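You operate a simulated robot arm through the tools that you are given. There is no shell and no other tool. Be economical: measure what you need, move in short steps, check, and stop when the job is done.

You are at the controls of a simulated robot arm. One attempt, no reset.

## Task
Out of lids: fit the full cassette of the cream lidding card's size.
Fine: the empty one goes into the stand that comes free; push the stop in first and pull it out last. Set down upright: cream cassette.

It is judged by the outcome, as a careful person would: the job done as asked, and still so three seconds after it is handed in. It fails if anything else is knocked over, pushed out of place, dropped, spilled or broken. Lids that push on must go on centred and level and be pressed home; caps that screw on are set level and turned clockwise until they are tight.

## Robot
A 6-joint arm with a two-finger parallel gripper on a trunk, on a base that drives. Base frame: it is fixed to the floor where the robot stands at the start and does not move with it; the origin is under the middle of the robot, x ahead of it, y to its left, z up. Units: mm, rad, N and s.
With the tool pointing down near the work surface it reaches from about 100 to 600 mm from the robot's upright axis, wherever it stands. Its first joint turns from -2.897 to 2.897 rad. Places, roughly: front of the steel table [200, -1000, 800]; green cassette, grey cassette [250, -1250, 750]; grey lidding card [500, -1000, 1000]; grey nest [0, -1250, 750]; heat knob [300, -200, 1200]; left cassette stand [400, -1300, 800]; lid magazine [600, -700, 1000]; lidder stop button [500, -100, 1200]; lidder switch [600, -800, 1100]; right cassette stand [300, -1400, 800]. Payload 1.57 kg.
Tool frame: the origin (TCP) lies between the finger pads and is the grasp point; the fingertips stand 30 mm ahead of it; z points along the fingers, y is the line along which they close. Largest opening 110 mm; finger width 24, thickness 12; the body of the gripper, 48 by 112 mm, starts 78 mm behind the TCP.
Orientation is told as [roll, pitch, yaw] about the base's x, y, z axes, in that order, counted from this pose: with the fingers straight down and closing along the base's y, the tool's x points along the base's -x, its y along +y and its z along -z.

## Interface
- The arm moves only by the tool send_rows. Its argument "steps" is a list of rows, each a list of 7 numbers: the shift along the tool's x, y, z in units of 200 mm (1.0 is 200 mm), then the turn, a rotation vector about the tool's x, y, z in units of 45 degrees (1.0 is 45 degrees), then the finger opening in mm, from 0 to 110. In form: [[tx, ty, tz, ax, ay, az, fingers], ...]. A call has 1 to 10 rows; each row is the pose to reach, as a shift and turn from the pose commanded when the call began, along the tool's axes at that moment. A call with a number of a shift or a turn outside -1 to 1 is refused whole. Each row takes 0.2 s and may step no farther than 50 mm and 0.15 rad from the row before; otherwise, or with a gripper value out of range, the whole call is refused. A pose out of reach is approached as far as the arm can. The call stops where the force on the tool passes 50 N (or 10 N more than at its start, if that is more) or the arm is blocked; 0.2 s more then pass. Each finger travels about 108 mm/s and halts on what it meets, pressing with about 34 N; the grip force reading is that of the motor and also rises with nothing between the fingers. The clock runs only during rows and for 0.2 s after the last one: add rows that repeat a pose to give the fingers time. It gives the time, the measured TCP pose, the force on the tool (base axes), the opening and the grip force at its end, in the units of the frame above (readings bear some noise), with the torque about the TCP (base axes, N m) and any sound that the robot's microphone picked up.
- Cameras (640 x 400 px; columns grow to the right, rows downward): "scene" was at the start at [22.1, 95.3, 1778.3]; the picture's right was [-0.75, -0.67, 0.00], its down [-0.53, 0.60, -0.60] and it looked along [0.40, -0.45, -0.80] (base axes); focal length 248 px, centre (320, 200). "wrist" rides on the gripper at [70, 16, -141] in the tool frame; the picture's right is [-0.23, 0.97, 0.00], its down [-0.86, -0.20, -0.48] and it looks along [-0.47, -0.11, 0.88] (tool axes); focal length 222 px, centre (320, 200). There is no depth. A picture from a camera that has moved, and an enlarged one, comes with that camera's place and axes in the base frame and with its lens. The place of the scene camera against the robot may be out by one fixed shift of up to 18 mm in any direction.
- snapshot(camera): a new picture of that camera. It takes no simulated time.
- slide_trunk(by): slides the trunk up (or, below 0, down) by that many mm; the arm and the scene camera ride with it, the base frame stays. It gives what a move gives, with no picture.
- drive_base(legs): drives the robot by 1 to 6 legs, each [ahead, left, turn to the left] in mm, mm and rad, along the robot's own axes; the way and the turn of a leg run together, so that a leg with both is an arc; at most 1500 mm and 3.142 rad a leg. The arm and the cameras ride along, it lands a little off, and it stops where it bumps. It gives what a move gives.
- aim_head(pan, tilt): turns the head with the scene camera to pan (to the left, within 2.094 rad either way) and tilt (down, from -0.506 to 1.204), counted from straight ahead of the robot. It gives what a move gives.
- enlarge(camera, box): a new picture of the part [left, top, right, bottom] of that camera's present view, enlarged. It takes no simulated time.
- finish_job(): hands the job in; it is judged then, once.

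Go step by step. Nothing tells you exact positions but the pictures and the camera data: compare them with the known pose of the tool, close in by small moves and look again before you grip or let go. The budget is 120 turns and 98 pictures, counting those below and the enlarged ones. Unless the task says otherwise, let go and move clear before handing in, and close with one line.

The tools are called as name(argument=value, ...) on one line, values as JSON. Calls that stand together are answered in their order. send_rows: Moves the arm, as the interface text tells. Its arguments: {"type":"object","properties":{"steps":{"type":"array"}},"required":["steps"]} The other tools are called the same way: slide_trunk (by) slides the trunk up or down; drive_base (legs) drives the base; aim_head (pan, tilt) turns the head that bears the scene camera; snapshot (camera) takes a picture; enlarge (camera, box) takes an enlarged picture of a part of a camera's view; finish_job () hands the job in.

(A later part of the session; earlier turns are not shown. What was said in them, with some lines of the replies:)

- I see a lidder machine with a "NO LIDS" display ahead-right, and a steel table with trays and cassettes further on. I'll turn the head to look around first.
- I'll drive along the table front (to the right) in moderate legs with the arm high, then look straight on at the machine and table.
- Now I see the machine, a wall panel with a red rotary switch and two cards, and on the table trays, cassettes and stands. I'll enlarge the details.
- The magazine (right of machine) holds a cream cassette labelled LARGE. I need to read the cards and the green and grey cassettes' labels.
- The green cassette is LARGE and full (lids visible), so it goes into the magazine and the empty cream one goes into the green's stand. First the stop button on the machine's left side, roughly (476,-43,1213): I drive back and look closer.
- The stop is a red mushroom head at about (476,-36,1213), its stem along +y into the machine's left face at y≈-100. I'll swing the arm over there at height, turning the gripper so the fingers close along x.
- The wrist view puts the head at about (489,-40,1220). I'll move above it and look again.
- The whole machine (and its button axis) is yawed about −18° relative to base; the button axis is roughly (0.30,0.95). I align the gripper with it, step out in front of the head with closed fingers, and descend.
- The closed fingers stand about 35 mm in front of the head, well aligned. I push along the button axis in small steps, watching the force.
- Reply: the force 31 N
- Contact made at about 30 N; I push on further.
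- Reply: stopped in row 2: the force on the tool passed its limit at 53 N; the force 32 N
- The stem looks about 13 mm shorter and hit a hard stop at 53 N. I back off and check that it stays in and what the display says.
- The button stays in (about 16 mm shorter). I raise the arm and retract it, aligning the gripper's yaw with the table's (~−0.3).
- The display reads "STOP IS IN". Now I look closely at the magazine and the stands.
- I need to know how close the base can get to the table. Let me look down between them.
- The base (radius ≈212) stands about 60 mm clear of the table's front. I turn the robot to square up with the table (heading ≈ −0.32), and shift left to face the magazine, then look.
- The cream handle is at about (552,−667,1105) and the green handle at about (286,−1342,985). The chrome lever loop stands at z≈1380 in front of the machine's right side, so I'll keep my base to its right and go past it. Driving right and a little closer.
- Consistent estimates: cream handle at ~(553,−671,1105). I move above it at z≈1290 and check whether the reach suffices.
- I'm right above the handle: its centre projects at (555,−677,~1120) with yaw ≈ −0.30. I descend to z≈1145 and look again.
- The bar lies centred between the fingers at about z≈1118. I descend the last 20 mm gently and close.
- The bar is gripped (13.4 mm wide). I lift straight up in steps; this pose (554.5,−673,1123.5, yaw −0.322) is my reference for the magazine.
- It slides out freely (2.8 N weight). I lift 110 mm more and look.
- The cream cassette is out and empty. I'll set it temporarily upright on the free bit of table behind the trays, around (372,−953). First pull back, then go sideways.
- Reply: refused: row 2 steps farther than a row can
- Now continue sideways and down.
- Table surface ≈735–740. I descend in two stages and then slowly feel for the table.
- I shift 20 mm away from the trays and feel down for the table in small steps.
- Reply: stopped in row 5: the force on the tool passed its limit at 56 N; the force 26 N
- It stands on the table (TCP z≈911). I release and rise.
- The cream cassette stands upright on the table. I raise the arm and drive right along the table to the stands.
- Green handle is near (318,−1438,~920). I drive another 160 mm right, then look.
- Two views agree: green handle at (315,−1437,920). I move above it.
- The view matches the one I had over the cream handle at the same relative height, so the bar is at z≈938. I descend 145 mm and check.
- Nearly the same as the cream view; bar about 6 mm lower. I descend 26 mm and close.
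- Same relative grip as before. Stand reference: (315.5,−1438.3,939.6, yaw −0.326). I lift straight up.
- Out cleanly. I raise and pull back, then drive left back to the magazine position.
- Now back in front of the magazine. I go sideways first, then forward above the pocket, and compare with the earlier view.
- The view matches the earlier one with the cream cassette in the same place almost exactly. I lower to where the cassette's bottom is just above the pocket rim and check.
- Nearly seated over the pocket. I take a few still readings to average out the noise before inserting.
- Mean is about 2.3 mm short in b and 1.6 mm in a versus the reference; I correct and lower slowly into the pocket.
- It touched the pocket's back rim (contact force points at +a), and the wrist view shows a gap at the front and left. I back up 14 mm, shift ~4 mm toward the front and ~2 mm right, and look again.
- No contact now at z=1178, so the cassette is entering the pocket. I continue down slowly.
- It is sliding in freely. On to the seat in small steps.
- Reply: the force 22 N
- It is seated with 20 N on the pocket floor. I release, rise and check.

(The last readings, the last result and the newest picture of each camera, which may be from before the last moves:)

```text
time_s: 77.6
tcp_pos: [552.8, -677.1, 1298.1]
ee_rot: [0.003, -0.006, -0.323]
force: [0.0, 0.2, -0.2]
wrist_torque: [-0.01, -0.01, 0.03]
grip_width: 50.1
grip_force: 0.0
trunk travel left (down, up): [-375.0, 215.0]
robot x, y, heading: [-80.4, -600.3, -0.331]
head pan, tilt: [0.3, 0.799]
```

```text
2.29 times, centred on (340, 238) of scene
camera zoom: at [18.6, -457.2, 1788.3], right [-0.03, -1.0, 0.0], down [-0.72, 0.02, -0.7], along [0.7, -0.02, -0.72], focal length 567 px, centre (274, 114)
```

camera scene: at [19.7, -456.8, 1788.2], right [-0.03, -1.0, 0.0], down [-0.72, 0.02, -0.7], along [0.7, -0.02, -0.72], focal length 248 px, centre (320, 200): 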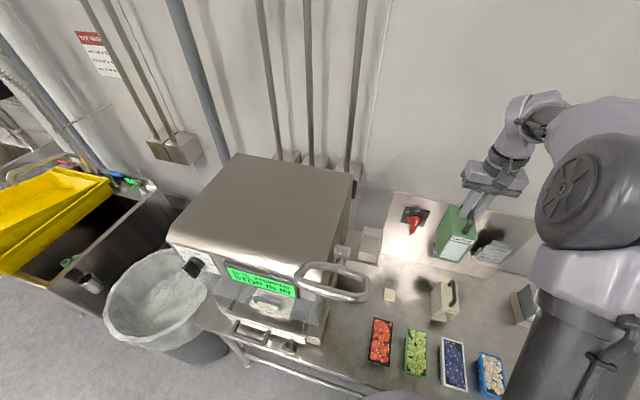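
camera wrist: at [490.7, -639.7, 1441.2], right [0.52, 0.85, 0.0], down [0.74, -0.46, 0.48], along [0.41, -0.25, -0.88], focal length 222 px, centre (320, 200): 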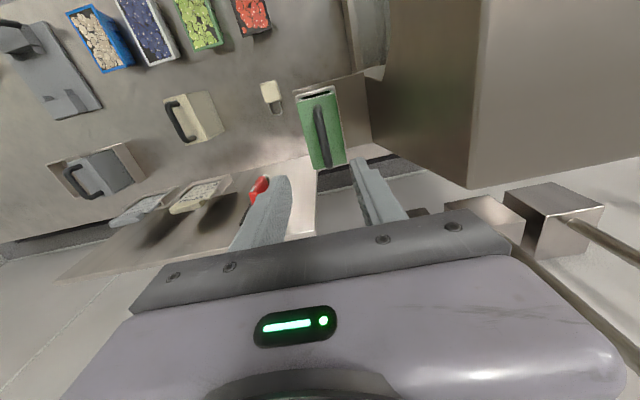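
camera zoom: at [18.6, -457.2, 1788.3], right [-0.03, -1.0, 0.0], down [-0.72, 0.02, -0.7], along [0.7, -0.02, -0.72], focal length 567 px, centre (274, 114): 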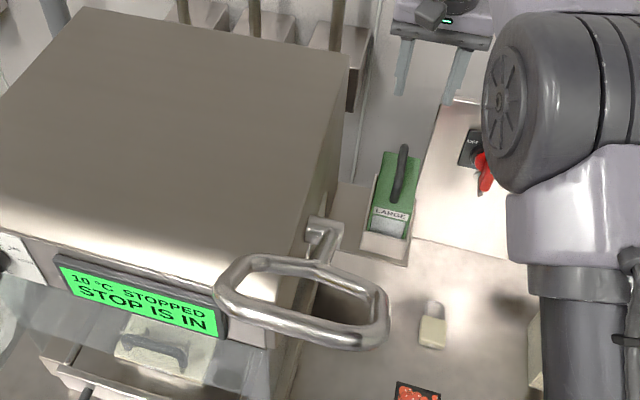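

The green cassette sits in the magazine as the cream one did. Now to the cream cassette on the table at about (392,−954).

send_rows(steps=[[0.16, 0, 0, 0, 0, 0, 50], [0.325, 0, 0, 0, 0, 0, 50], [0.325, -0.2, 0, 0, 0, 0, 50], [0.325, -0.4, 0, 0, 0, 0, 50], [0.325, -0.6, 0, 0, 0, 0, 50], [0.325, -0.8, 0, 0, 0, 0, 50]])

send_rows(steps=[[0, -0.2, 0, 0, 0, 0, 50], [0, -0.4, 0.1, 0, 0, 0, 50], [0, -0.6, 0.2, 0, 0, 0, 50], [0, -0.77, 0.35, 0, 0, 0, 50], [0, -0.77, 0.55, 0, 0, 0, 50], [0, -0.77, 0.75, 0, 0, 0, 50], [0, -0.77, 0.95, 0, 0, 0, 50], [0, -0.77, 1.0, 0, 0, 0, 50]])

snapshot(camera="wrist")

```text
time_s: 79.0
tcp_pos: [440.2, -807.5, 1297.0]
ee_rot: [0.003, -0.004, -0.322]
force: [-0.3, -0.1, 0.2]
wrist_torque: [0.02, -0.01, 0.02]
grip_width: 50.0
grip_force: 0.0
trunk travel left (down, up): [-375.0, 215.0]
robot x, y, heading: [-80.6, -602.2, -0.335]
head pan, tilt: [0.3, 0.799]
```

```text
time_s: 80.8
tcp_pos: [391.5, -951.0, 1096.8]
ee_rot: [0.005, -0.006, -0.322]
force: [-0.1, 0.6, -0.2]
wrist_torque: [-0.02, 0.01, 0.01]
grip_width: 50.3
grip_force: 0.0
trunk travel left (down, up): [-375.0, 215.0]
robot x, y, heading: [-82.3, -603.8, -0.331]
head pan, tilt: [0.3, 0.799]
```

```text
26 pictures are left
camera wrist: at [330.0, -913.0, 1240.6], right [0.52, 0.85, 0.0], down [0.74, -0.46, 0.48], along [0.41, -0.25, -0.88], focal length 222 px, centre (320, 200)
```

wrist: 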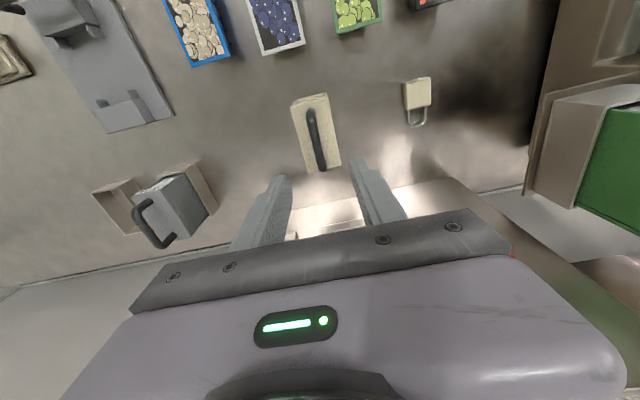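

The handle is ~3 mm to the right of centre (−b); I correct, descend to z≈913 and grip.

send_rows(steps=[[0, -0.016, 0.2, 0, 0, 0, 50], [0, -0.016, 0.4, 0, 0, 0, 50], [0, -0.016, 0.6, 0, 0, 0, 50], [0, -0.016, 0.78, 0, 0, 0, 50], [0, -0.016, 0.85, 0, 0, 0, 50], [0, -0.016, 0.92, 0, 0, 0, 50]])

send_rows(steps=[[0, 0, 0, 0, 0, 0, 25], [0, 0, 0, 0, 0, 0, 5], [0, 0, 0, 0, 0, 0, 5], [0, 0, 0, 0, 0, 0, 5]])

snapshot(camera="wrist")

```text
time_s: 82.2
tcp_pos: [391.6, -950.9, 910.7]
ee_rot: [0.003, -0.005, -0.323]
force: [0.6, 0.1, 0.2]
wrist_torque: [-0.02, 0.0, 0.05]
grip_width: 50.2
grip_force: 0.1
trunk travel left (down, up): [-375.0, 215.0]
robot x, y, heading: [-83.4, -601.1, -0.333]
head pan, tilt: [0.3, 0.799]
```

```text
time_s: 83.2
tcp_pos: [392.5, -950.4, 910.6]
ee_rot: [0.004, -0.006, -0.323]
force: [-0.9, -1.4, 2.0]
wrist_torque: [-0.06, -0.09, -0.1]
grip_width: 13.2
grip_force: 30.1
trunk travel left (down, up): [-375.0, 215.0]
robot x, y, heading: [-80.1, -602.9, -0.329]
head pan, tilt: [0.3, 0.799]
```

```text
25 pictures are left
camera wrist: at [330.6, -914.1, 1053.5], right [0.52, 0.85, 0.0], down [0.74, -0.46, 0.48], along [0.41, -0.25, -0.88], focal length 222 px, centre (320, 200)
```

wrist: 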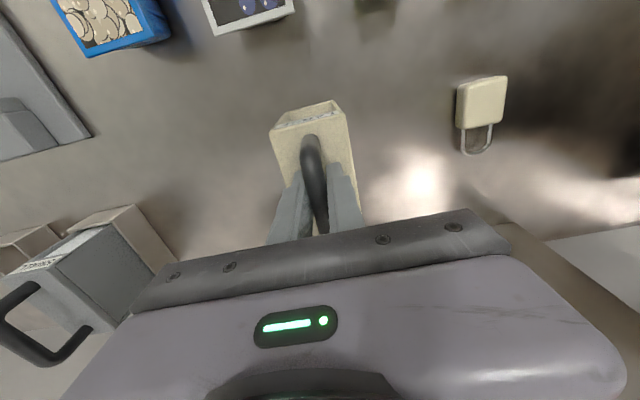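

Gripped. Lift and drive right to the free stand.

send_rows(steps=[[0, 0, -0.05, 0, 0, 0, 5], [0, 0, -0.2, 0, 0, 0, 5], [0, 0, -0.4, 0, 0, 0, 5], [0, 0, -0.6, 0, 0, 0, 5], [0, 0, -0.8, 0, 0, 0, 5], [0, 0, -1.0, 0, 0, 0, 5]])

send_rows(steps=[[0, 0, -0.2, 0, 0, 0, 5], [0, 0, -0.4, 0, 0, 0, 5], [0, 0, -0.6, 0, 0, 0, 5]])

drive_base(legs=[[-10, -590, 0.01]])

snapshot(camera="wrist")

```text
time_s: 84.6
tcp_pos: [391.8, -950.6, 1113.1]
ee_rot: [0.004, -0.006, -0.322]
force: [-0.7, -0.1, -2.8]
wrist_torque: [-0.01, 0.08, 0.0]
grip_width: 13.5
grip_force: 30.0
trunk travel left (down, up): [-375.0, 215.0]
robot x, y, heading: [-80.9, -604.8, -0.332]
head pan, tilt: [0.3, 0.799]
```

```text
time_s: 85.4
tcp_pos: [390.0, -951.6, 1234.4]
ee_rot: [0.004, -0.007, -0.324]
force: [0.0, 0.2, -3.2]
wrist_torque: [0.04, 0.02, 0.04]
grip_width: 13.4
grip_force: 30.0
trunk travel left (down, up): [-375.0, 215.0]
robot x, y, heading: [-76.7, -605.7, -0.332]
head pan, tilt: [0.3, 0.799]
```

```text
time_s: 88.7
tcp_pos: [179.1, -1512.5, 1234.7]
ee_rot: [0.004, -0.005, -0.337]
force: [-0.4, 0.0, -3.5]
wrist_torque: [0.0, -0.01, 0.03]
grip_width: 13.4
grip_force: 30.0
trunk travel left (down, up): [-375.0, 215.0]
robot x, y, heading: [-283.4, -1159.6, -0.346]
head pan, tilt: [0.3, 0.799]
```

```text
24 pictures are left
camera wrist: at [118.7, -1474.6, 1376.4], right [0.54, 0.84, 0.0], down [0.74, -0.47, 0.48], along [0.41, -0.26, -0.88], focal length 222 px, centre (320, 200)
```

wrist: 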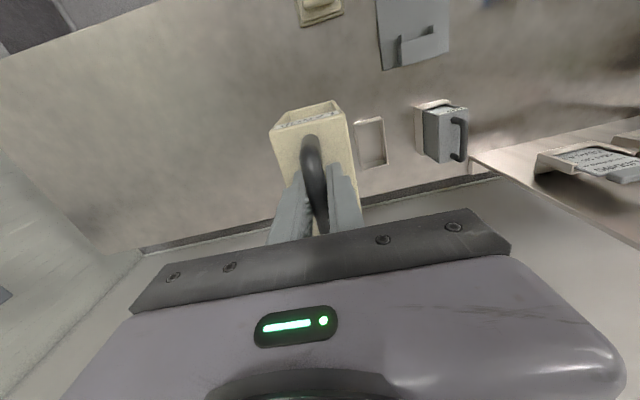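

The free stand is visible. I move above it.

send_rows(steps=[[-0.12, 0.14, 0, 0, 0, 0, 5], [-0.24, 0.28, 0, 0, 0, 0, 5], [-0.37, 0.42, 0, 0, 0, -0.014, 5], [-0.506, 0.577, 0, 0, 0, -0.014, 5], [-0.506, 0.577, 0.2, 0, 0, -0.014, 5], [-0.506, 0.577, 0.37, 0, 0, -0.014, 5]])

send_rows(steps=[[0, 0, 0, 0, 0, 0, 5]])

send_rows(steps=[[0, 0, 0, 0, 0, 0, 5]])

enlarge(camera="wrist", box=[240, 60, 400, 160])

```text
time_s: 90.1
tcp_pos: [313.6, -1440.0, 1160.7]
ee_rot: [0.003, -0.005, -0.328]
force: [0.1, 1.7, -4.0]
wrist_torque: [0.01, 0.04, -0.04]
grip_width: 13.4
grip_force: 30.2
trunk travel left (down, up): [-375.0, 215.0]
robot x, y, heading: [-288.3, -1155.4, -0.35]
head pan, tilt: [0.3, 0.799]
```

```text
time_s: 90.5
tcp_pos: [313.9, -1440.2, 1162.8]
ee_rot: [0.002, -0.004, -0.327]
force: [-0.1, 0.0, -3.8]
wrist_torque: [0.03, 0.03, 0.01]
grip_width: 13.5
grip_force: 30.4
trunk travel left (down, up): [-375.0, 215.0]
robot x, y, heading: [-288.7, -1158.8, -0.349]
head pan, tilt: [0.3, 0.799]
```

```text
time_s: 90.9
tcp_pos: [314.4, -1439.1, 1161.8]
ee_rot: [0.005, -0.006, -0.327]
force: [0.3, -0.7, -3.9]
wrist_torque: [0.02, 0.02, 0.03]
grip_width: 13.2
grip_force: 30.4
trunk travel left (down, up): [-375.0, 215.0]
robot x, y, heading: [-282.8, -1154.9, -0.342]
head pan, tilt: [0.3, 0.799]
```

```text
4.00 times, centred on (320, 110) of wrist
camera zoom: at [252.3, -1402.4, 1304.7], right [0.53, 0.85, 0.0], down [0.74, -0.47, 0.48], along [0.41, -0.25, -0.88], focal length 888 px, centre (320, 560)
```

zoom: 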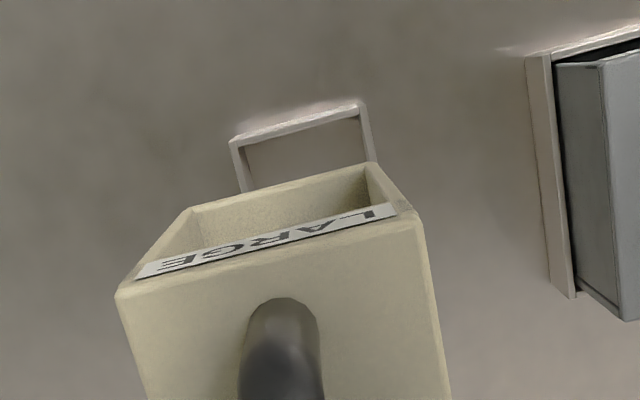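

By both the readings and the picture I should shift ~2 mm left (+b) and ~3 mm toward the front. I do so, lower to z≈1020 and check again.

send_rows(steps=[[0.015, 0.01, 0.15, 0, 0, 0, 5], [0.015, 0.01, 0.3, 0, 0, 0, 5], [0.015, 0.01, 0.45, 0, 0, 0, 5], [0.015, 0.01, 0.6, 0, 0, 0, 5], [0.015, 0.01, 0.7, 0, 0, 0, 5], [0.015, 0.01, 0.7, 0, 0, 0, 5]])

enlarge(camera="wrist", box=[240, 60, 400, 160])

```text
time_s: 92.3
tcp_pos: [312.0, -1434.3, 1019.2]
ee_rot: [0.002, -0.004, -0.328]
force: [0.1, 0.4, -3.0]
wrist_torque: [0.05, 0.04, 0.01]
grip_width: 13.5
grip_force: 29.7
trunk travel left (down, up): [-375.0, 215.0]
robot x, y, heading: [-282.9, -1156.5, -0.349]
head pan, tilt: [0.3, 0.799]
```

```text
4.00 times, centred on (320, 110) of wrist
camera zoom: at [251.5, -1397.0, 1161.4], right [0.53, 0.85, 0.0], down [0.74, -0.47, 0.48], along [0.41, -0.25, -0.88], focal length 888 px, centre (320, 560)
```

zoom: 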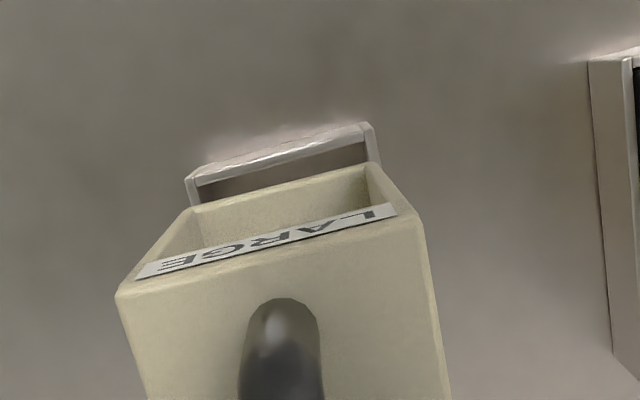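

Centred sideways with ~4 mm gap at the front, like the successful insertion. I lower gently.

send_rows(steps=[[0.006, 0, 0.05, 0, 0, 0, 5], [0.006, 0, 0.1, 0, 0, 0, 5], [0.006, 0, 0.15, 0, 0, 0, 5], [0.006, 0, 0.2, 0, 0, 0, 5]])

enlarge(camera="wrist", box=[240, 60, 400, 160])

```text
time_s: 93.3
tcp_pos: [311.1, -1434.4, 981.8]
ee_rot: [0.003, -0.006, -0.328]
force: [0.6, -0.1, -3.8]
wrist_torque: [0.03, 0.0, -0.02]
grip_width: 13.5
grip_force: 30.2
trunk travel left (down, up): [-375.0, 215.0]
robot x, y, heading: [-284.3, -1155.4, -0.347]
head pan, tilt: [0.3, 0.799]
```

```text
4.00 times, centred on (320, 110) of wrist
camera zoom: at [250.8, -1397.3, 1123.5], right [0.53, 0.85, 0.0], down [0.74, -0.47, 0.48], along [0.41, -0.25, -0.88], focal length 888 px, centre (320, 560)
```

zoom: 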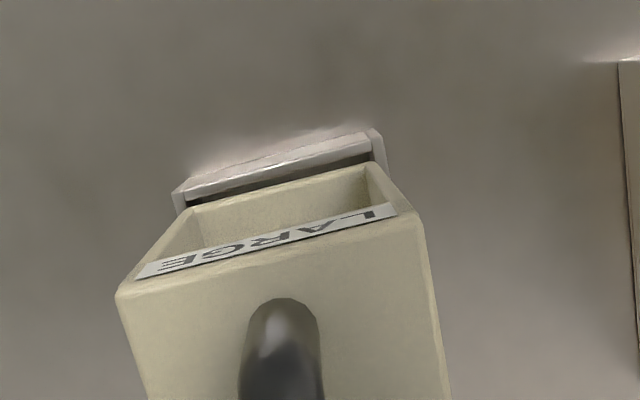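

It is in the stand's mouth without contact. Continue to the floor.

send_rows(steps=[[0, 0, 0.05, 0, 0, 0, 5], [0, 0, 0.1, 0, 0, 0, 5], [0, 0, 0.15, 0, 0, 0, 5], [0, 0, 0.18, 0, 0, 0, 5]])

send_rows(steps=[[0, 0, 0.015, 0, 0, 0, 5], [0, 0, 0.03, 0, 0, 0, 5], [0, 0, 0.045, 0, 0, 0, 5], [0, 0, 0.06, 0, 0, 0, 5]])

enlarge(camera="wrist", box=[240, 60, 400, 160])

```text
time_s: 94.3
tcp_pos: [316.3, -1438.2, 953.1]
ee_rot: [0.001, -0.021, -0.33]
force: [-1.3, -1.1, 20.7]
wrist_torque: [0.33, 1.24, 0.08]
grip_width: 13.9
grip_force: 30.4
trunk travel left (down, up): [-375.0, 215.0]
robot x, y, heading: [-286.1, -1155.5, -0.353]
head pan, tilt: [0.3, 0.799]
stopped in row 4: the force on the tool passed its limit at 58 N (the readings are from after the stop); the commanded pose is now the measured one
```

```text
time_s: 94.8
tcp_pos: [319.2, -1438.5, 953.4]
ee_rot: [-0.001, -0.028, -0.329]
force: [-0.3, 0.7, 18.4]
wrist_torque: [0.38, 1.14, -0.04]
grip_width: 13.8
grip_force: 29.4
trunk travel left (down, up): [-375.0, 215.0]
robot x, y, heading: [-287.8, -1154.2, -0.344]
head pan, tilt: [0.3, 0.799]
stopped in row 2: the force on the tool passed its limit at 54 N (the readings are from after the stop); the commanded pose is now the measured one
```

```text
4.00 times, centred on (320, 110) of wrist
camera zoom: at [255.2, -1399.8, 1093.8], right [0.53, 0.85, 0.01], down [0.73, -0.46, 0.5], along [0.43, -0.26, -0.86], focal length 888 px, centre (320, 560)
```

zoom: 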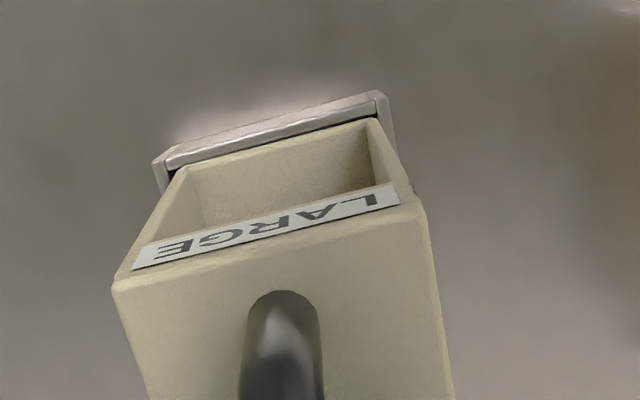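

It caught on the stand's front rim (contact torque says front edge), so I'm slightly too far forward. I lift 30 mm, restore level, shift back and look.

send_rows(steps=[[0, 0, -0.08, 0, 0.018, 0, 5], [0, 0, -0.17, 0, 0.034, 0, 5], [0, 0, -0.17, 0, 0.034, 0, 5]])

send_rows(steps=[[0, 0, 0, 0, 0, 0, 5]])

snapshot(camera="wrist")

enlarge(camera="scene", box=[340, 200, 480, 320])

```text
time_s: 95.6
tcp_pos: [317.7, -1436.4, 983.1]
ee_rot: [0.0, 0.001, -0.327]
force: [-0.2, -0.2, -3.5]
wrist_torque: [0.01, 0.0, -0.03]
grip_width: 13.6
grip_force: 30.2
trunk travel left (down, up): [-375.0, 215.0]
robot x, y, heading: [-284.2, -1154.8, -0.344]
head pan, tilt: [0.3, 0.799]
```

```text
time_s: 96.0
tcp_pos: [318.3, -1437.3, 985.2]
ee_rot: [0.0, 0.0, -0.328]
force: [0.2, -0.3, -3.0]
wrist_torque: [0.0, 0.01, 0.0]
grip_width: 13.4
grip_force: 30.4
trunk travel left (down, up): [-375.0, 215.0]
robot x, y, heading: [-289.5, -1156.7, -0.346]
head pan, tilt: [0.3, 0.799]
```

```text
19 pictures are left
camera wrist: at [257.8, -1400.1, 1127.7], right [0.53, 0.85, 0.0], down [0.75, -0.47, 0.48], along [0.4, -0.25, -0.88], focal length 222 px, centre (320, 200)
```

wrist: 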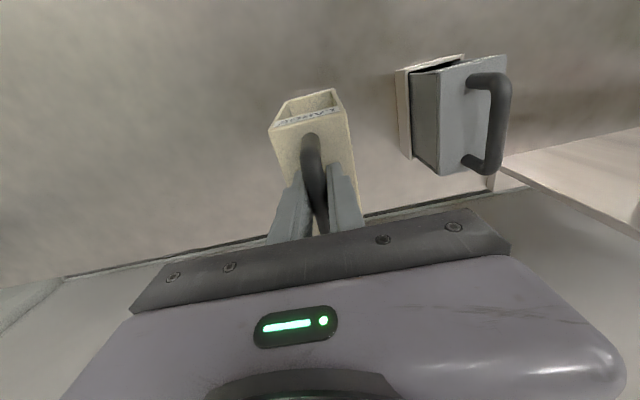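

```text
3.33 times, centred on (410, 260) of scene
camera zoom: at [-182.8, -1011.3, 1788.3], right [-0.05, -1.0, 0.0], down [-0.72, 0.03, -0.7], along [0.7, -0.03, -0.72], focal length 827 px, centre (20, 0)
```

zoom: 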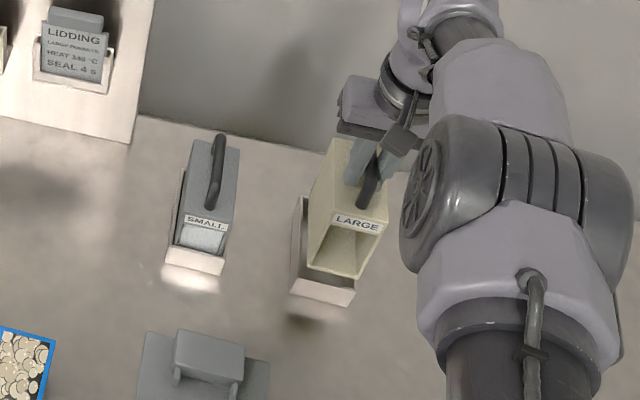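

The cassette got pitched ~0.07 rad in the grip. I compensate by pitching the tool −0.073 rad so that it hangs upright, shift ~4 mm to the right depth, and check before lowering.

send_rows(steps=[[0.01, 0, 0, 0, -0.045, 0, 5], [0.0215, -0.003, 0, 0, -0.093, 0, 5], [0.0215, -0.003, 0, 0, -0.093, 0, 5]])

send_rows(steps=[[0, 0, 0, 0, 0, 0, 5]])

enlarge(camera="scene", box=[380, 230, 480, 305])

enlarge(camera="wrist", box=[240, 60, 400, 160])

```text
time_s: 96.8
tcp_pos: [315.2, -1437.9, 984.7]
ee_rot: [0.0, -0.071, -0.328]
force: [0.3, 0.1, -3.2]
wrist_torque: [0.01, 0.04, 0.03]
grip_width: 13.3
grip_force: 29.9
trunk travel left (down, up): [-375.0, 215.0]
robot x, y, heading: [-285.7, -1157.6, -0.348]
head pan, tilt: [0.3, 0.799]
```

```text
time_s: 97.2
tcp_pos: [314.7, -1436.0, 984.7]
ee_rot: [-0.001, -0.072, -0.328]
force: [0.0, -0.6, -3.7]
wrist_torque: [0.02, 0.01, -0.02]
grip_width: 13.7
grip_force: 29.6
trunk travel left (down, up): [-375.0, 215.0]
robot x, y, heading: [-286.4, -1156.2, -0.352]
head pan, tilt: [0.3, 0.799]
```

```text
5.33 times, centred on (430, 268) of scene
camera zoom: at [-182.8, -1011.3, 1788.3], right [-0.05, -1.0, 0.0], down [-0.72, 0.03, -0.7], along [0.7, -0.03, -0.72], focal length 1323 px, centre (-267, -160)
```

zoom: 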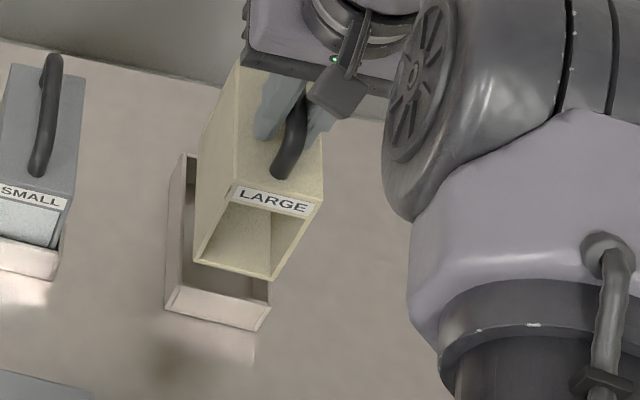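

```text
4.00 times, centred on (320, 110) of wrist
camera zoom: at [244.3, -1396.4, 1122.3], right [0.53, 0.85, 0.02], down [0.71, -0.45, 0.54], along [0.46, -0.27, -0.84], focal length 888 px, centre (320, 560)
```

zoom: 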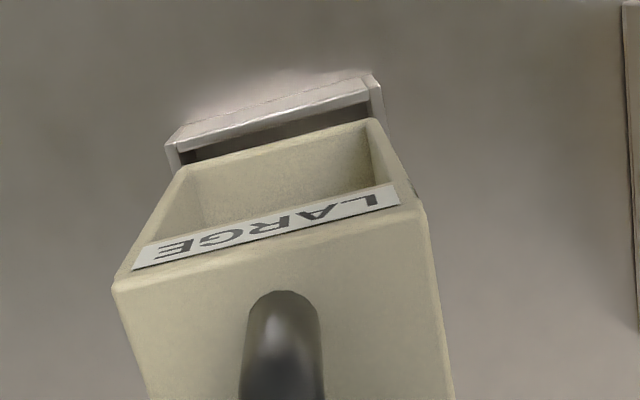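

Predicted gaps look centred (~4 mm at the front, equal at the sides). I lower vertically with compensation for the pitch, in small steps.

send_rows(steps=[[0.004, 0, 0.055, 0, 0, 0, 5], [0.008, 0, 0.11, 0, 0, 0, 5]])

send_rows(steps=[[0.0015, 0, 0.02, 0, 0, 0, 5], [0.003, 0, 0.04, 0, 0, 0, 5]])

```text
time_s: 97.8
tcp_pos: [313.5, -1437.6, 963.6]
ee_rot: [-0.001, -0.072, -0.328]
force: [-0.7, 0.1, -3.8]
wrist_torque: [0.02, 0.03, -0.01]
grip_width: 13.3
grip_force: 30.0
trunk travel left (down, up): [-375.0, 215.0]
robot x, y, heading: [-284.7, -1156.0, -0.349]
head pan, tilt: [0.3, 0.799]
```

```text
time_s: 98.4
tcp_pos: [314.2, -1436.3, 955.1]
ee_rot: [0.0, -0.071, -0.327]
force: [-0.8, 0.3, 0.8]
wrist_torque: [0.05, 0.25, 0.01]
grip_width: 13.3
grip_force: 30.3
trunk travel left (down, up): [-375.0, 215.0]
robot x, y, heading: [-286.9, -1157.9, -0.346]
head pan, tilt: [0.3, 0.799]
```

Light contact again at the front. Let me look closely.

enlarge(camera="wrist", box=[260, 70, 360, 133])

enlarge(camera="scene", box=[395, 245, 445, 300])

```text
6.35 times, centred on (310, 102) of wrist
camera zoom: at [243.9, -1396.0, 1092.7], right [0.53, 0.85, 0.02], down [0.71, -0.45, 0.54], along [0.46, -0.27, -0.84], focal length 1410 px, centre (384, 825)
```

zoom: 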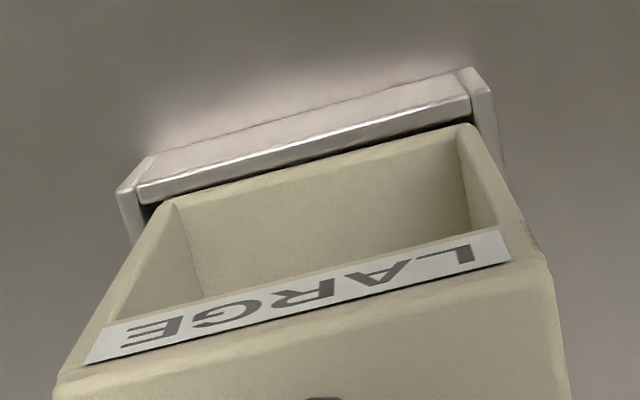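

```text
7.27 times, centred on (420, 272) of scene
camera zoom: at [-183.5, -1010.9, 1788.3], right [-0.05, -1.0, 0.0], down [-0.72, 0.03, -0.7], along [0.7, -0.03, -0.72], focal length 1804 px, centre (-407, -327)
```

zoom: 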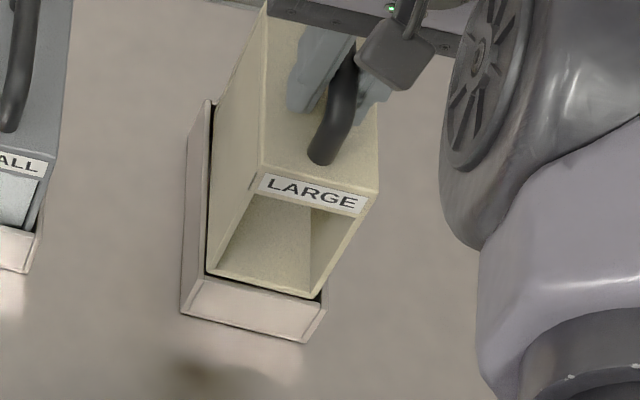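

The cassette is upright again and very near the front wall (1–2 mm or touching its rim). I raise a little, shift 2.5 mm backward, and lower again gently.

send_rows(steps=[[-0.003, 0, -0.04, 0, 0, 0, 5], [-0.0155, 0, -0.04, 0, 0, -0.015, 5], [-0.0125, 0, 0.0, 0, 0, -0.015, 5], [-0.011, 0, 0.02, 0, 0, -0.015, 5]])

send_rows(steps=[[0.001, 0, 0.015, 0, 0, 0, 5]])

```text
time_s: 99.4
tcp_pos: [316.3, -1438.0, 951.7]
ee_rot: [0.0, -0.074, -0.318]
force: [0.3, 0.7, -3.6]
wrist_torque: [0.04, 0.01, 0.05]
grip_width: 13.5
grip_force: 30.1
trunk travel left (down, up): [-375.0, 215.0]
robot x, y, heading: [-287.8, -1155.8, -0.346]
head pan, tilt: [0.3, 0.799]
```

```text
time_s: 99.8
tcp_pos: [316.9, -1439.1, 948.3]
ee_rot: [0.0, -0.073, -0.318]
force: [-0.4, -0.8, -3.2]
wrist_torque: [-0.02, 0.0, 0.01]
grip_width: 13.3
grip_force: 30.1
trunk travel left (down, up): [-375.0, 215.0]
robot x, y, heading: [-282.1, -1155.2, -0.345]
head pan, tilt: [0.3, 0.799]
```

No contact at 948 now — it is past the rim. I continue down to the floor.

send_rows(steps=[[0.001, 0, 0.015, 0, 0, 0, 5], [0.002, 0, 0.03, 0, 0, 0, 5]])

send_rows(steps=[[0.001, 0, 0.01, 0, 0, 0, 5], [0.002, 0, 0.02, 0, 0, 0, 5]])

```text
time_s: 100.4
tcp_pos: [316.1, -1439.9, 941.6]
ee_rot: [0.0, -0.072, -0.317]
force: [-0.1, 0.5, -3.6]
wrist_torque: [0.02, 0.07, 0.0]
grip_width: 13.4
grip_force: 30.2
trunk travel left (down, up): [-375.0, 215.0]
robot x, y, heading: [-283.0, -1154.2, -0.344]
head pan, tilt: [0.3, 0.799]
```

```text
time_s: 101.0
tcp_pos: [316.8, -1438.8, 938.4]
ee_rot: [0.001, -0.071, -0.318]
force: [0.1, 0.7, -3.7]
wrist_torque: [0.01, 0.02, -0.01]
grip_width: 13.3
grip_force: 30.0
trunk travel left (down, up): [-375.0, 215.0]
robot x, y, heading: [-283.8, -1157.7, -0.349]
head pan, tilt: [0.3, 0.799]
```

send_rows(steps=[[0.001, 0, 0.01, 0, 0, 0, 5], [0.002, 0, 0.02, 0, 0, 0, 5]])

send_rows(steps=[[0.001, 0, 0.01, 0, 0, 0, 5], [0.002, 0, 0.02, 0, 0, 0, 5]])

enlarge(camera="scene", box=[370, 230, 450, 310])

```text
time_s: 101.6
tcp_pos: [316.0, -1437.4, 934.2]
ee_rot: [0.0, -0.071, -0.317]
force: [0.0, 0.3, -3.8]
wrist_torque: [-0.03, 0.04, 0.02]
grip_width: 13.2
grip_force: 30.4
trunk travel left (down, up): [-375.0, 215.0]
robot x, y, heading: [-288.1, -1154.7, -0.346]
head pan, tilt: [0.3, 0.799]
```

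```text
time_s: 102.2
tcp_pos: [316.7, -1437.8, 930.4]
ee_rot: [0.001, -0.072, -0.318]
force: [-0.4, -0.6, -2.7]
wrist_torque: [0.02, 0.02, 0.04]
grip_width: 13.5
grip_force: 29.9
trunk travel left (down, up): [-375.0, 215.0]
robot x, y, heading: [-284.4, -1155.9, -0.35]
head pan, tilt: [0.3, 0.799]
```

```text
5.00 times, centred on (410, 270) of scene
camera zoom: at [-182.9, -1011.2, 1788.3], right [-0.05, -1.0, 0.0], down [-0.72, 0.03, -0.7], along [0.7, -0.03, -0.72], focal length 1241 px, centre (-130, -150)
```

zoom: 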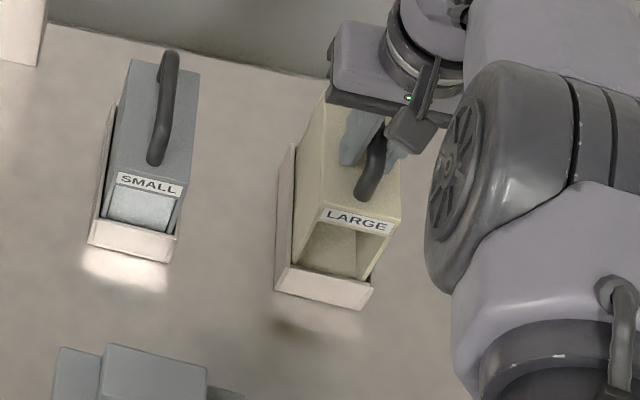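

It's inside the stand; still a few mm to its floor. Continue.

send_rows(steps=[[0.001, 0, 0.01, 0, 0, 0, 5], [0.002, 0, 0.02, 0, 0, 0, 5], [0.003, 0, 0.03, 0, 0, 0, 5]])

send_rows(steps=[[0.001, 0, 0.01, 0, 0, 0, 5], [0.002, 0, 0.02, 0, 0, 0, 5]])

```text
time_s: 103.0
tcp_pos: [315.0, -1438.0, 923.7]
ee_rot: [0.001, -0.073, -0.317]
force: [0.3, 0.1, -3.1]
wrist_torque: [0.0, 0.07, -0.01]
grip_width: 13.6
grip_force: 30.4
trunk travel left (down, up): [-375.0, 215.0]
robot x, y, heading: [-282.4, -1154.5, -0.348]
head pan, tilt: [0.3, 0.799]
```

```text
time_s: 103.6
tcp_pos: [315.2, -1437.7, 920.9]
ee_rot: [0.0, -0.071, -0.317]
force: [-1.1, -0.6, 1.4]
wrist_torque: [0.07, 0.27, 0.0]
grip_width: 13.0
grip_force: 29.5
trunk travel left (down, up): [-375.0, 215.0]
robot x, y, heading: [-283.8, -1159.0, -0.347]
head pan, tilt: [0.3, 0.799]
```

It touches the stand floor now. I release and rise vertically.

send_rows(steps=[[0.0005, 0, 0.005, 0, 0, 0, 5], [0.0005, 0, 0.005, 0, 0, 0, 20], [0.0005, 0, 0.005, 0, 0, 0, 40], [0.0005, 0, 0.005, 0, 0, 0, 50], [-0.007, 0, -0.1, 0, 0, 0, 50], [-0.022, 0, -0.3, 0, 0, 0, 50], [-0.036, 0, -0.5, 0, 0, 0, 50], [-0.052, 0, -0.72, 0, 0.05, 0, 50], [-0.068, 0, -0.95, 0, 0.092, 0, 50]])

snapshot(camera="wrist")

enlarge(camera="scene", box=[350, 210, 470, 310])

```text
time_s: 105.6
tcp_pos: [317.3, -1440.7, 1113.9]
ee_rot: [-0.001, 0.002, -0.318]
force: [-0.4, -0.3, 0.1]
wrist_torque: [0.01, -0.03, 0.01]
grip_width: 49.9
grip_force: 0.0
trunk travel left (down, up): [-375.0, 215.0]
robot x, y, heading: [-286.4, -1155.5, -0.35]
head pan, tilt: [0.3, 0.799]
```

```text
12 pictures are left
camera wrist: at [256.5, -1403.0, 1256.7], right [0.52, 0.85, 0.0], down [0.75, -0.46, 0.48], along [0.41, -0.25, -0.88], focal length 222 px, centre (320, 200)
```

wrist: 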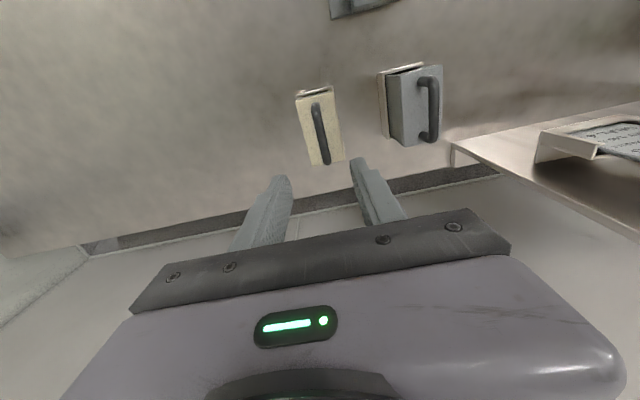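

```text
4.00 times, centred on (410, 260) of scene
camera zoom: at [-184.1, -1010.8, 1788.3], right [-0.05, -1.0, 0.0], down [-0.72, 0.03, -0.7], along [0.7, -0.03, -0.72], focal length 992 px, centre (-40, -40)
```

zoom: 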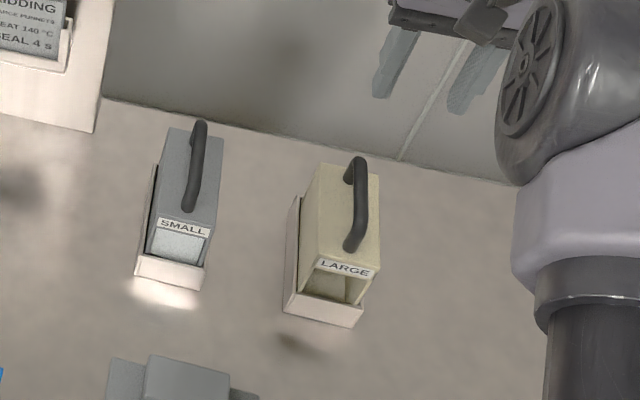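

The cream cassette stands upright in the free stand. Now retract the arm and drive back to the stop button.

send_rows(steps=[[0.1, 0, -0.15, 0, 0, 0, 50], [0.25, -0.08, -0.3, 0, 0, 0, 50], [0.42, -0.16, -0.4, 0, 0, 0, 50], [0.6, -0.24, -0.45, 0, 0, 0, 50], [0.78, -0.32, -0.5, 0, 0, 0, 50]])

send_rows(steps=[[0.156, -0.064, -0.096, 0, 0, 0, 50], [0.312, -0.128, -0.192, 0, 0, 0, 50], [0.468, -0.192, -0.288, 0, 0, 0, 50], [0.624, -0.256, -0.384, 0, 0, 0, 50], [0.78, -0.32, -0.48, 0, 0, 0, 50]])

send_rows(steps=[[0.156, -0.064, -0.096, 0, 0, 0, 50], [0.312, -0.128, -0.192, 0, 0, 0, 50], [0.468, -0.192, -0.288, 0, 0, 0, 50], [0.624, -0.256, -0.384, 0, 0, 0, 50], [0.78, -0.32, -0.48, 0, 0, 0, 50]])

drive_base(legs=[[-140, 0, 0], [0, 600, 0]])

```text
time_s: 106.8
tcp_pos: [144.2, -1450.9, 1211.3]
ee_rot: [0.001, -0.001, -0.318]
force: [-0.1, 0.5, 0.6]
wrist_torque: [-0.03, -0.01, 0.0]
grip_width: 50.0
grip_force: 0.1
trunk travel left (down, up): [-375.0, 215.0]
robot x, y, heading: [-285.9, -1156.1, -0.345]
head pan, tilt: [0.3, 0.799]
```

```text
time_s: 108.0
tcp_pos: [-23.0, -1461.2, 1310.2]
ee_rot: [0.0, 0.0, -0.319]
force: [-0.6, 1.0, 0.9]
wrist_torque: [-0.02, -0.02, 0.03]
grip_width: 49.8
grip_force: 0.1
trunk travel left (down, up): [-375.0, 215.0]
robot x, y, heading: [-286.8, -1155.5, -0.343]
head pan, tilt: [0.3, 0.799]
```

```text
time_s: 109.2
tcp_pos: [-192.0, -1472.9, 1403.1]
ee_rot: [0.0, 0.001, -0.318]
force: [0.3, 0.6, 0.1]
wrist_torque: [-0.02, -0.01, 0.0]
grip_width: 50.1
grip_force: 0.1
trunk travel left (down, up): [-375.0, 215.0]
robot x, y, heading: [-285.8, -1156.1, -0.353]
head pan, tilt: [0.3, 0.799]
```

```text
time_s: 113.5
tcp_pos: [-118.4, -876.0, 1403.9]
ee_rot: [0.0, 0.0, -0.327]
force: [0.3, 0.8, 0.3]
wrist_torque: [0.0, -0.02, 0.02]
grip_width: 50.4
grip_force: 0.1
trunk travel left (down, up): [-375.0, 215.0]
robot x, y, heading: [-211.1, -557.1, -0.361]
head pan, tilt: [0.3, 0.799]
```

drive_base(legs=[[-21, 582, 0], [0, 0, 0.365]])

aim_head(pan=-0.3, tilt=0.75)

```text
time_s: 117.9
tcp_pos: [170.7, -270.8, 1402.4]
ee_rot: [-0.001, -0.001, 0.047]
force: [-0.2, 0.2, -0.5]
wrist_torque: [-0.04, -0.02, 0.0]
grip_width: 50.1
grip_force: 0.1
trunk travel left (down, up): [-375.0, 215.0]
robot x, y, heading: [-34.2, -9.7, 0.015]
head pan, tilt: [0.3, 0.799]
```

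```text
time_s: 118.9
tcp_pos: [170.4, -272.0, 1402.9]
ee_rot: [0.0, 0.0, 0.047]
force: [0.5, -0.7, 0.0]
wrist_torque: [0.0, -0.02, 0.01]
grip_width: 50.2
grip_force: 0.0
trunk travel left (down, up): [-375.0, 215.0]
robot x, y, heading: [-30.3, -6.1, 0.014]
head pan, tilt: [-0.3, 0.75]
```

Swing the arm back over to the button, same orientation as before.

send_rows(steps=[[-0.114, 0.089, 0, 0, 0, 0.163, 50], [-0.229, 0.178, 0, 0, 0, 0.325, 60], [-0.343, 0.267, 0, 0, 0, 0.488, 70], [-0.457, 0.355, 0, 0, 0, 0.65, 80], [-0.572, 0.444, 0, 0, 0, 0.813, 80]])

send_rows(steps=[[-0.041, 0.14, 0, 0, 0, 0.163, 80], [-0.081, 0.281, 0, 0, 0, 0.325, 80], [-0.122, 0.421, 0, 0, 0, 0.488, 80], [-0.162, 0.562, 0, 0, 0, 0.65, 80], [-0.203, 0.702, 0, 0, 0, 0.813, 80]])

send_rows(steps=[[0.051, 0.137, 0, 0, 0, 0.163, 80], [0.102, 0.274, 0, 0, 0, 0.325, 80], [0.153, 0.411, 0, 0, 0, 0.488, 80], [0.204, 0.548, 0, 0, 0, 0.65, 80], [0.255, 0.685, 0, 0, 0, 0.813, 80]])

snapshot(camera="wrist")

```text
time_s: 120.1
tcp_pos: [282.6, -179.8, 1402.8]
ee_rot: [-0.001, -0.004, -0.593]
force: [0.0, -0.3, 0.2]
wrist_torque: [0.0, 0.05, -0.02]
grip_width: 79.9
grip_force: 0.1
trunk travel left (down, up): [-375.0, 215.0]
robot x, y, heading: [-31.7, -8.7, 0.015]
head pan, tilt: [-0.3, 0.75]
```

```text
time_s: 121.3
tcp_pos: [391.2, -85.5, 1399.4]
ee_rot: [0.0, 0.001, -1.233]
force: [0.5, -0.3, -0.2]
wrist_torque: [-0.01, 0.0, 0.01]
grip_width: 80.2
grip_force: 0.0
trunk travel left (down, up): [-375.0, 215.0]
robot x, y, heading: [-33.1, -10.0, 0.02]
head pan, tilt: [-0.3, 0.75]
```

```text
time_s: 122.5
tcp_pos: [506.2, 12.1, 1401.0]
ee_rot: [-0.003, -0.002, -1.873]
force: [0.2, -0.4, -0.6]
wrist_torque: [-0.01, 0.1, 0.0]
grip_width: 80.3
grip_force: 0.1
trunk travel left (down, up): [-375.0, 215.0]
robot x, y, heading: [-27.5, -10.4, 0.016]
head pan, tilt: [-0.3, 0.75]
```

```text
10 pictures are left
camera wrist: at [542.3, 73.6, 1544.6], right [0.86, -0.51, 0.0], down [-0.44, -0.76, 0.48], along [-0.24, -0.41, -0.88], focal length 222 px, centre (320, 200)
```

wrist: 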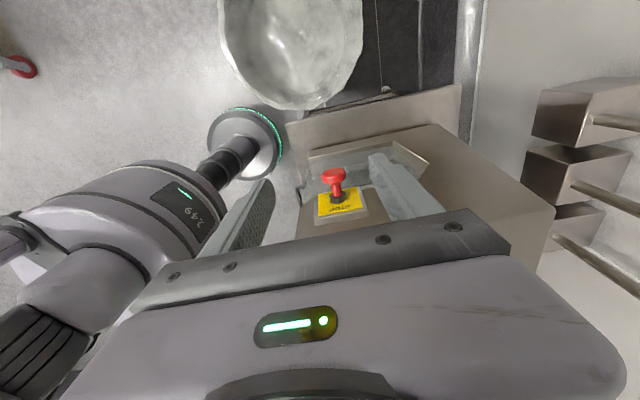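

send_rows(steps=[[-0.12, 0.006, 0.17, 0, 0, 0, 80], [-0.24, 0.012, 0.35, 0, 0, 0, 80], [-0.36, 0.018, 0.525, 0, 0, 0, 80]])

snapshot(camera="wrist")

```text
time_s: 123.3
tcp_pos: [489.5, -59.3, 1296.8]
ee_rot: [0.0, 0.0, -1.87]
force: [-0.1, -0.8, -0.3]
wrist_torque: [0.05, -0.02, -0.02]
grip_width: 80.1
grip_force: 0.2
trunk travel left (down, up): [-375.0, 215.0]
robot x, y, heading: [-31.8, -9.3, 0.012]
head pan, tilt: [-0.3, 0.75]
```

```text
9 pictures are left
camera wrist: at [525.7, 2.6, 1440.3], right [0.86, -0.5, 0.0], down [-0.44, -0.76, 0.48], along [-0.24, -0.41, -0.88], focal length 222 px, centre (320, 200)
```

wrist: 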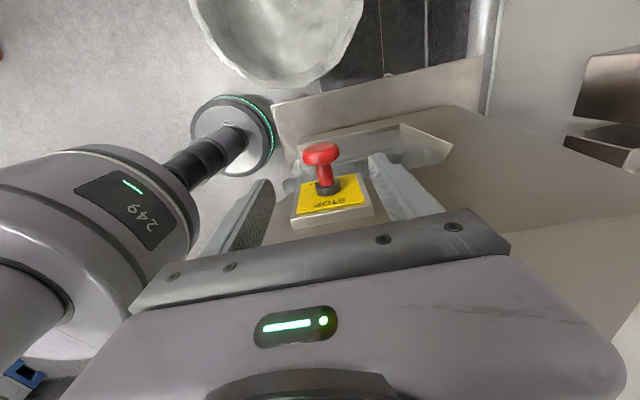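

The head is centred right below the TCP. I descend and close on it.

send_rows(steps=[[0, 0, 0.15, 0, 0, 0, 80], [0, 0, 0.3, 0, 0, 0, 80], [0, 0, 0.41, 0, 0, 0, 80]])

send_rows(steps=[[0, 0, 0, 0, 0, 0, 55], [0, 0, 0, 0, 0, 0, 35], [0, 0, 0, 0, 0, 0, 30], [0, 0, 0, 0, 0, 0, 30]])

enlarge(camera="scene", box=[280, 170, 400, 270])

```text
time_s: 124.1
tcp_pos: [488.2, -60.3, 1214.3]
ee_rot: [-0.001, -0.001, -1.87]
force: [0.5, 0.9, 0.3]
wrist_torque: [-0.01, 0.01, 0.01]
grip_width: 80.1
grip_force: 0.0
trunk travel left (down, up): [-375.0, 215.0]
robot x, y, heading: [-32.7, -11.7, 0.012]
head pan, tilt: [-0.3, 0.75]
```

```text
time_s: 125.1
tcp_pos: [490.0, -59.2, 1215.0]
ee_rot: [0.0, 0.0, -1.869]
force: [12.1, -3.4, 2.8]
wrist_torque: [-0.07, -0.3, -0.35]
grip_width: 40.9
grip_force: 45.4
trunk travel left (down, up): [-375.0, 215.0]
robot x, y, heading: [-32.5, -8.7, 0.016]
head pan, tilt: [-0.3, 0.75]
```

```text
4.00 times, centred on (340, 220) of scene
camera zoom: at [20.4, 117.0, 1792.3], right [-0.28, -0.96, 0.0], down [-0.66, 0.19, -0.73], along [0.7, -0.2, -0.68], focal length 992 px, centre (240, 120)
```

zoom: 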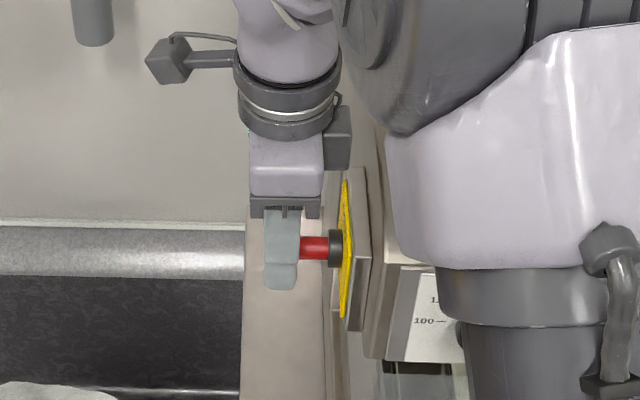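

The head is gripped (40.9 mm). I pull straight out along its axis in small steps.

send_rows(steps=[[0.01, 0.01, 0, 0, 0, 0, 25], [0.03, 0.012, 0, 0, 0, 0, 25], [0.05, 0.012, 0, 0, 0, 0, 25], [0.07, 0.012, 0, 0, 0, 0, 25], [0.09, 0.012, 0, 0, 0, 0, 25]])

enlarge(camera="scene", box=[280, 170, 400, 270])

```text
time_s: 126.3
tcp_pos: [494.0, -45.6, 1214.6]
ee_rot: [-0.004, -0.002, -1.868]
force: [-2.3, -14.9, -10.0]
wrist_torque: [-0.72, 0.2, -0.19]
grip_width: 40.9
grip_force: 45.0
trunk travel left (down, up): [-375.0, 215.0]
robot x, y, heading: [-31.9, -10.6, 0.015]
head pan, tilt: [-0.3, 0.75]
```

```text
4.00 times, centred on (340, 220) of scene
camera zoom: at [18.6, 114.1, 1792.3], right [-0.28, -0.96, 0.0], down [-0.65, 0.19, -0.73], along [0.7, -0.2, -0.68], focal length 992 px, centre (240, 120)
```

zoom: 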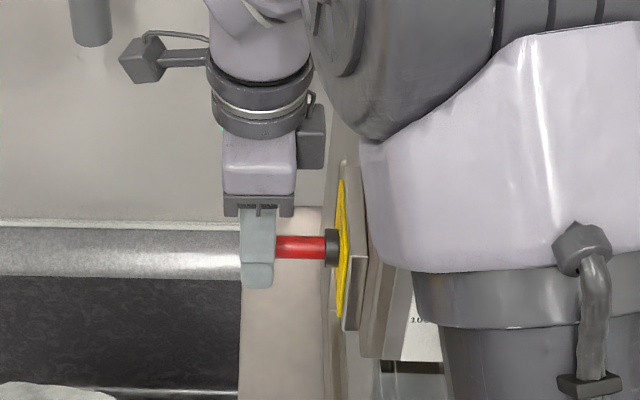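

The stem is out by ~17 mm. A touch more pull for certainty, then release, rise clear and check the display.

send_rows(steps=[[0.015, 0, 0, 0, 0, 0, 25], [0.03, 0, 0, 0, 0, 0, 25]])

send_rows(steps=[[-0.02, 0, 0, 0, 0, 0, 42], [-0.02, 0, 0, 0, 0, 0, 65], [-0.02, 0, 0, 0, 0, 0, 80], [-0.02, 0, -0.2, 0, 0, 0, 80], [-0.02, 0, -0.4, 0, 0, 0, 80], [-0.02, 0, -0.6, 0, 0, 0, 80], [0.1, 0, -0.8, 0, 0, 0, 80]])

enlarge(camera="scene", box=[300, 170, 540, 320])

```text
time_s: 126.9
tcp_pos: [495.0, -43.0, 1215.7]
ee_rot: [-0.002, 0.002, -1.87]
force: [-11.0, -27.3, -8.1]
wrist_torque: [-0.57, 0.19, -0.44]
grip_width: 41.0
grip_force: 44.6
trunk travel left (down, up): [-375.0, 215.0]
robot x, y, heading: [-32.5, -7.8, 0.015]
head pan, tilt: [-0.3, 0.75]
```

```text
time_s: 128.5
tcp_pos: [501.3, -14.9, 1372.2]
ee_rot: [-0.002, -0.003, -1.871]
force: [0.1, 0.5, -0.4]
wrist_torque: [-0.01, 0.01, 0.02]
grip_width: 80.2
grip_force: 0.1
trunk travel left (down, up): [-375.0, 215.0]
robot x, y, heading: [-31.4, -8.5, 0.016]
head pan, tilt: [-0.3, 0.75]
```

```text
2.67 times, centred on (420, 245) of scene
camera zoom: at [18.4, 119.5, 1792.1], right [-0.28, -0.96, 0.0], down [-0.65, 0.19, -0.73], along [0.7, -0.21, -0.68], focal length 662 px, centre (53, 80)
```

zoom: 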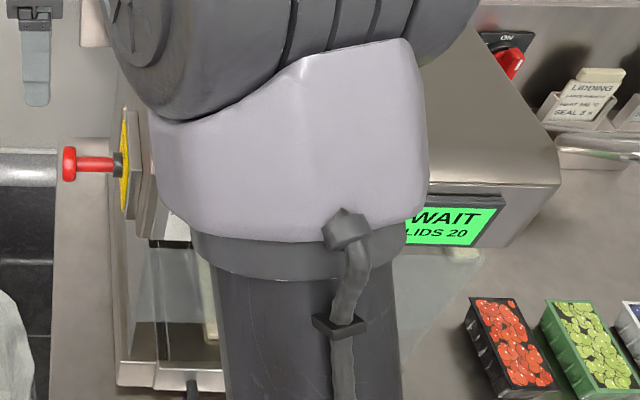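

The stop is fully out and the display shows "WAIT – LIDS 20", so the green cassette is recognised; the cream one stands in the freed stand. The gripper is clear, so I hand in.

finish_job()

```text
The job is handed in.
```

The full green LARGE cassette is in the lidder's magazine, and the display reads "WAIT – LIDS 20". The empty cream cassette stands upright in the stand the green one came from. I pushed the stop in first and pulled it out last.
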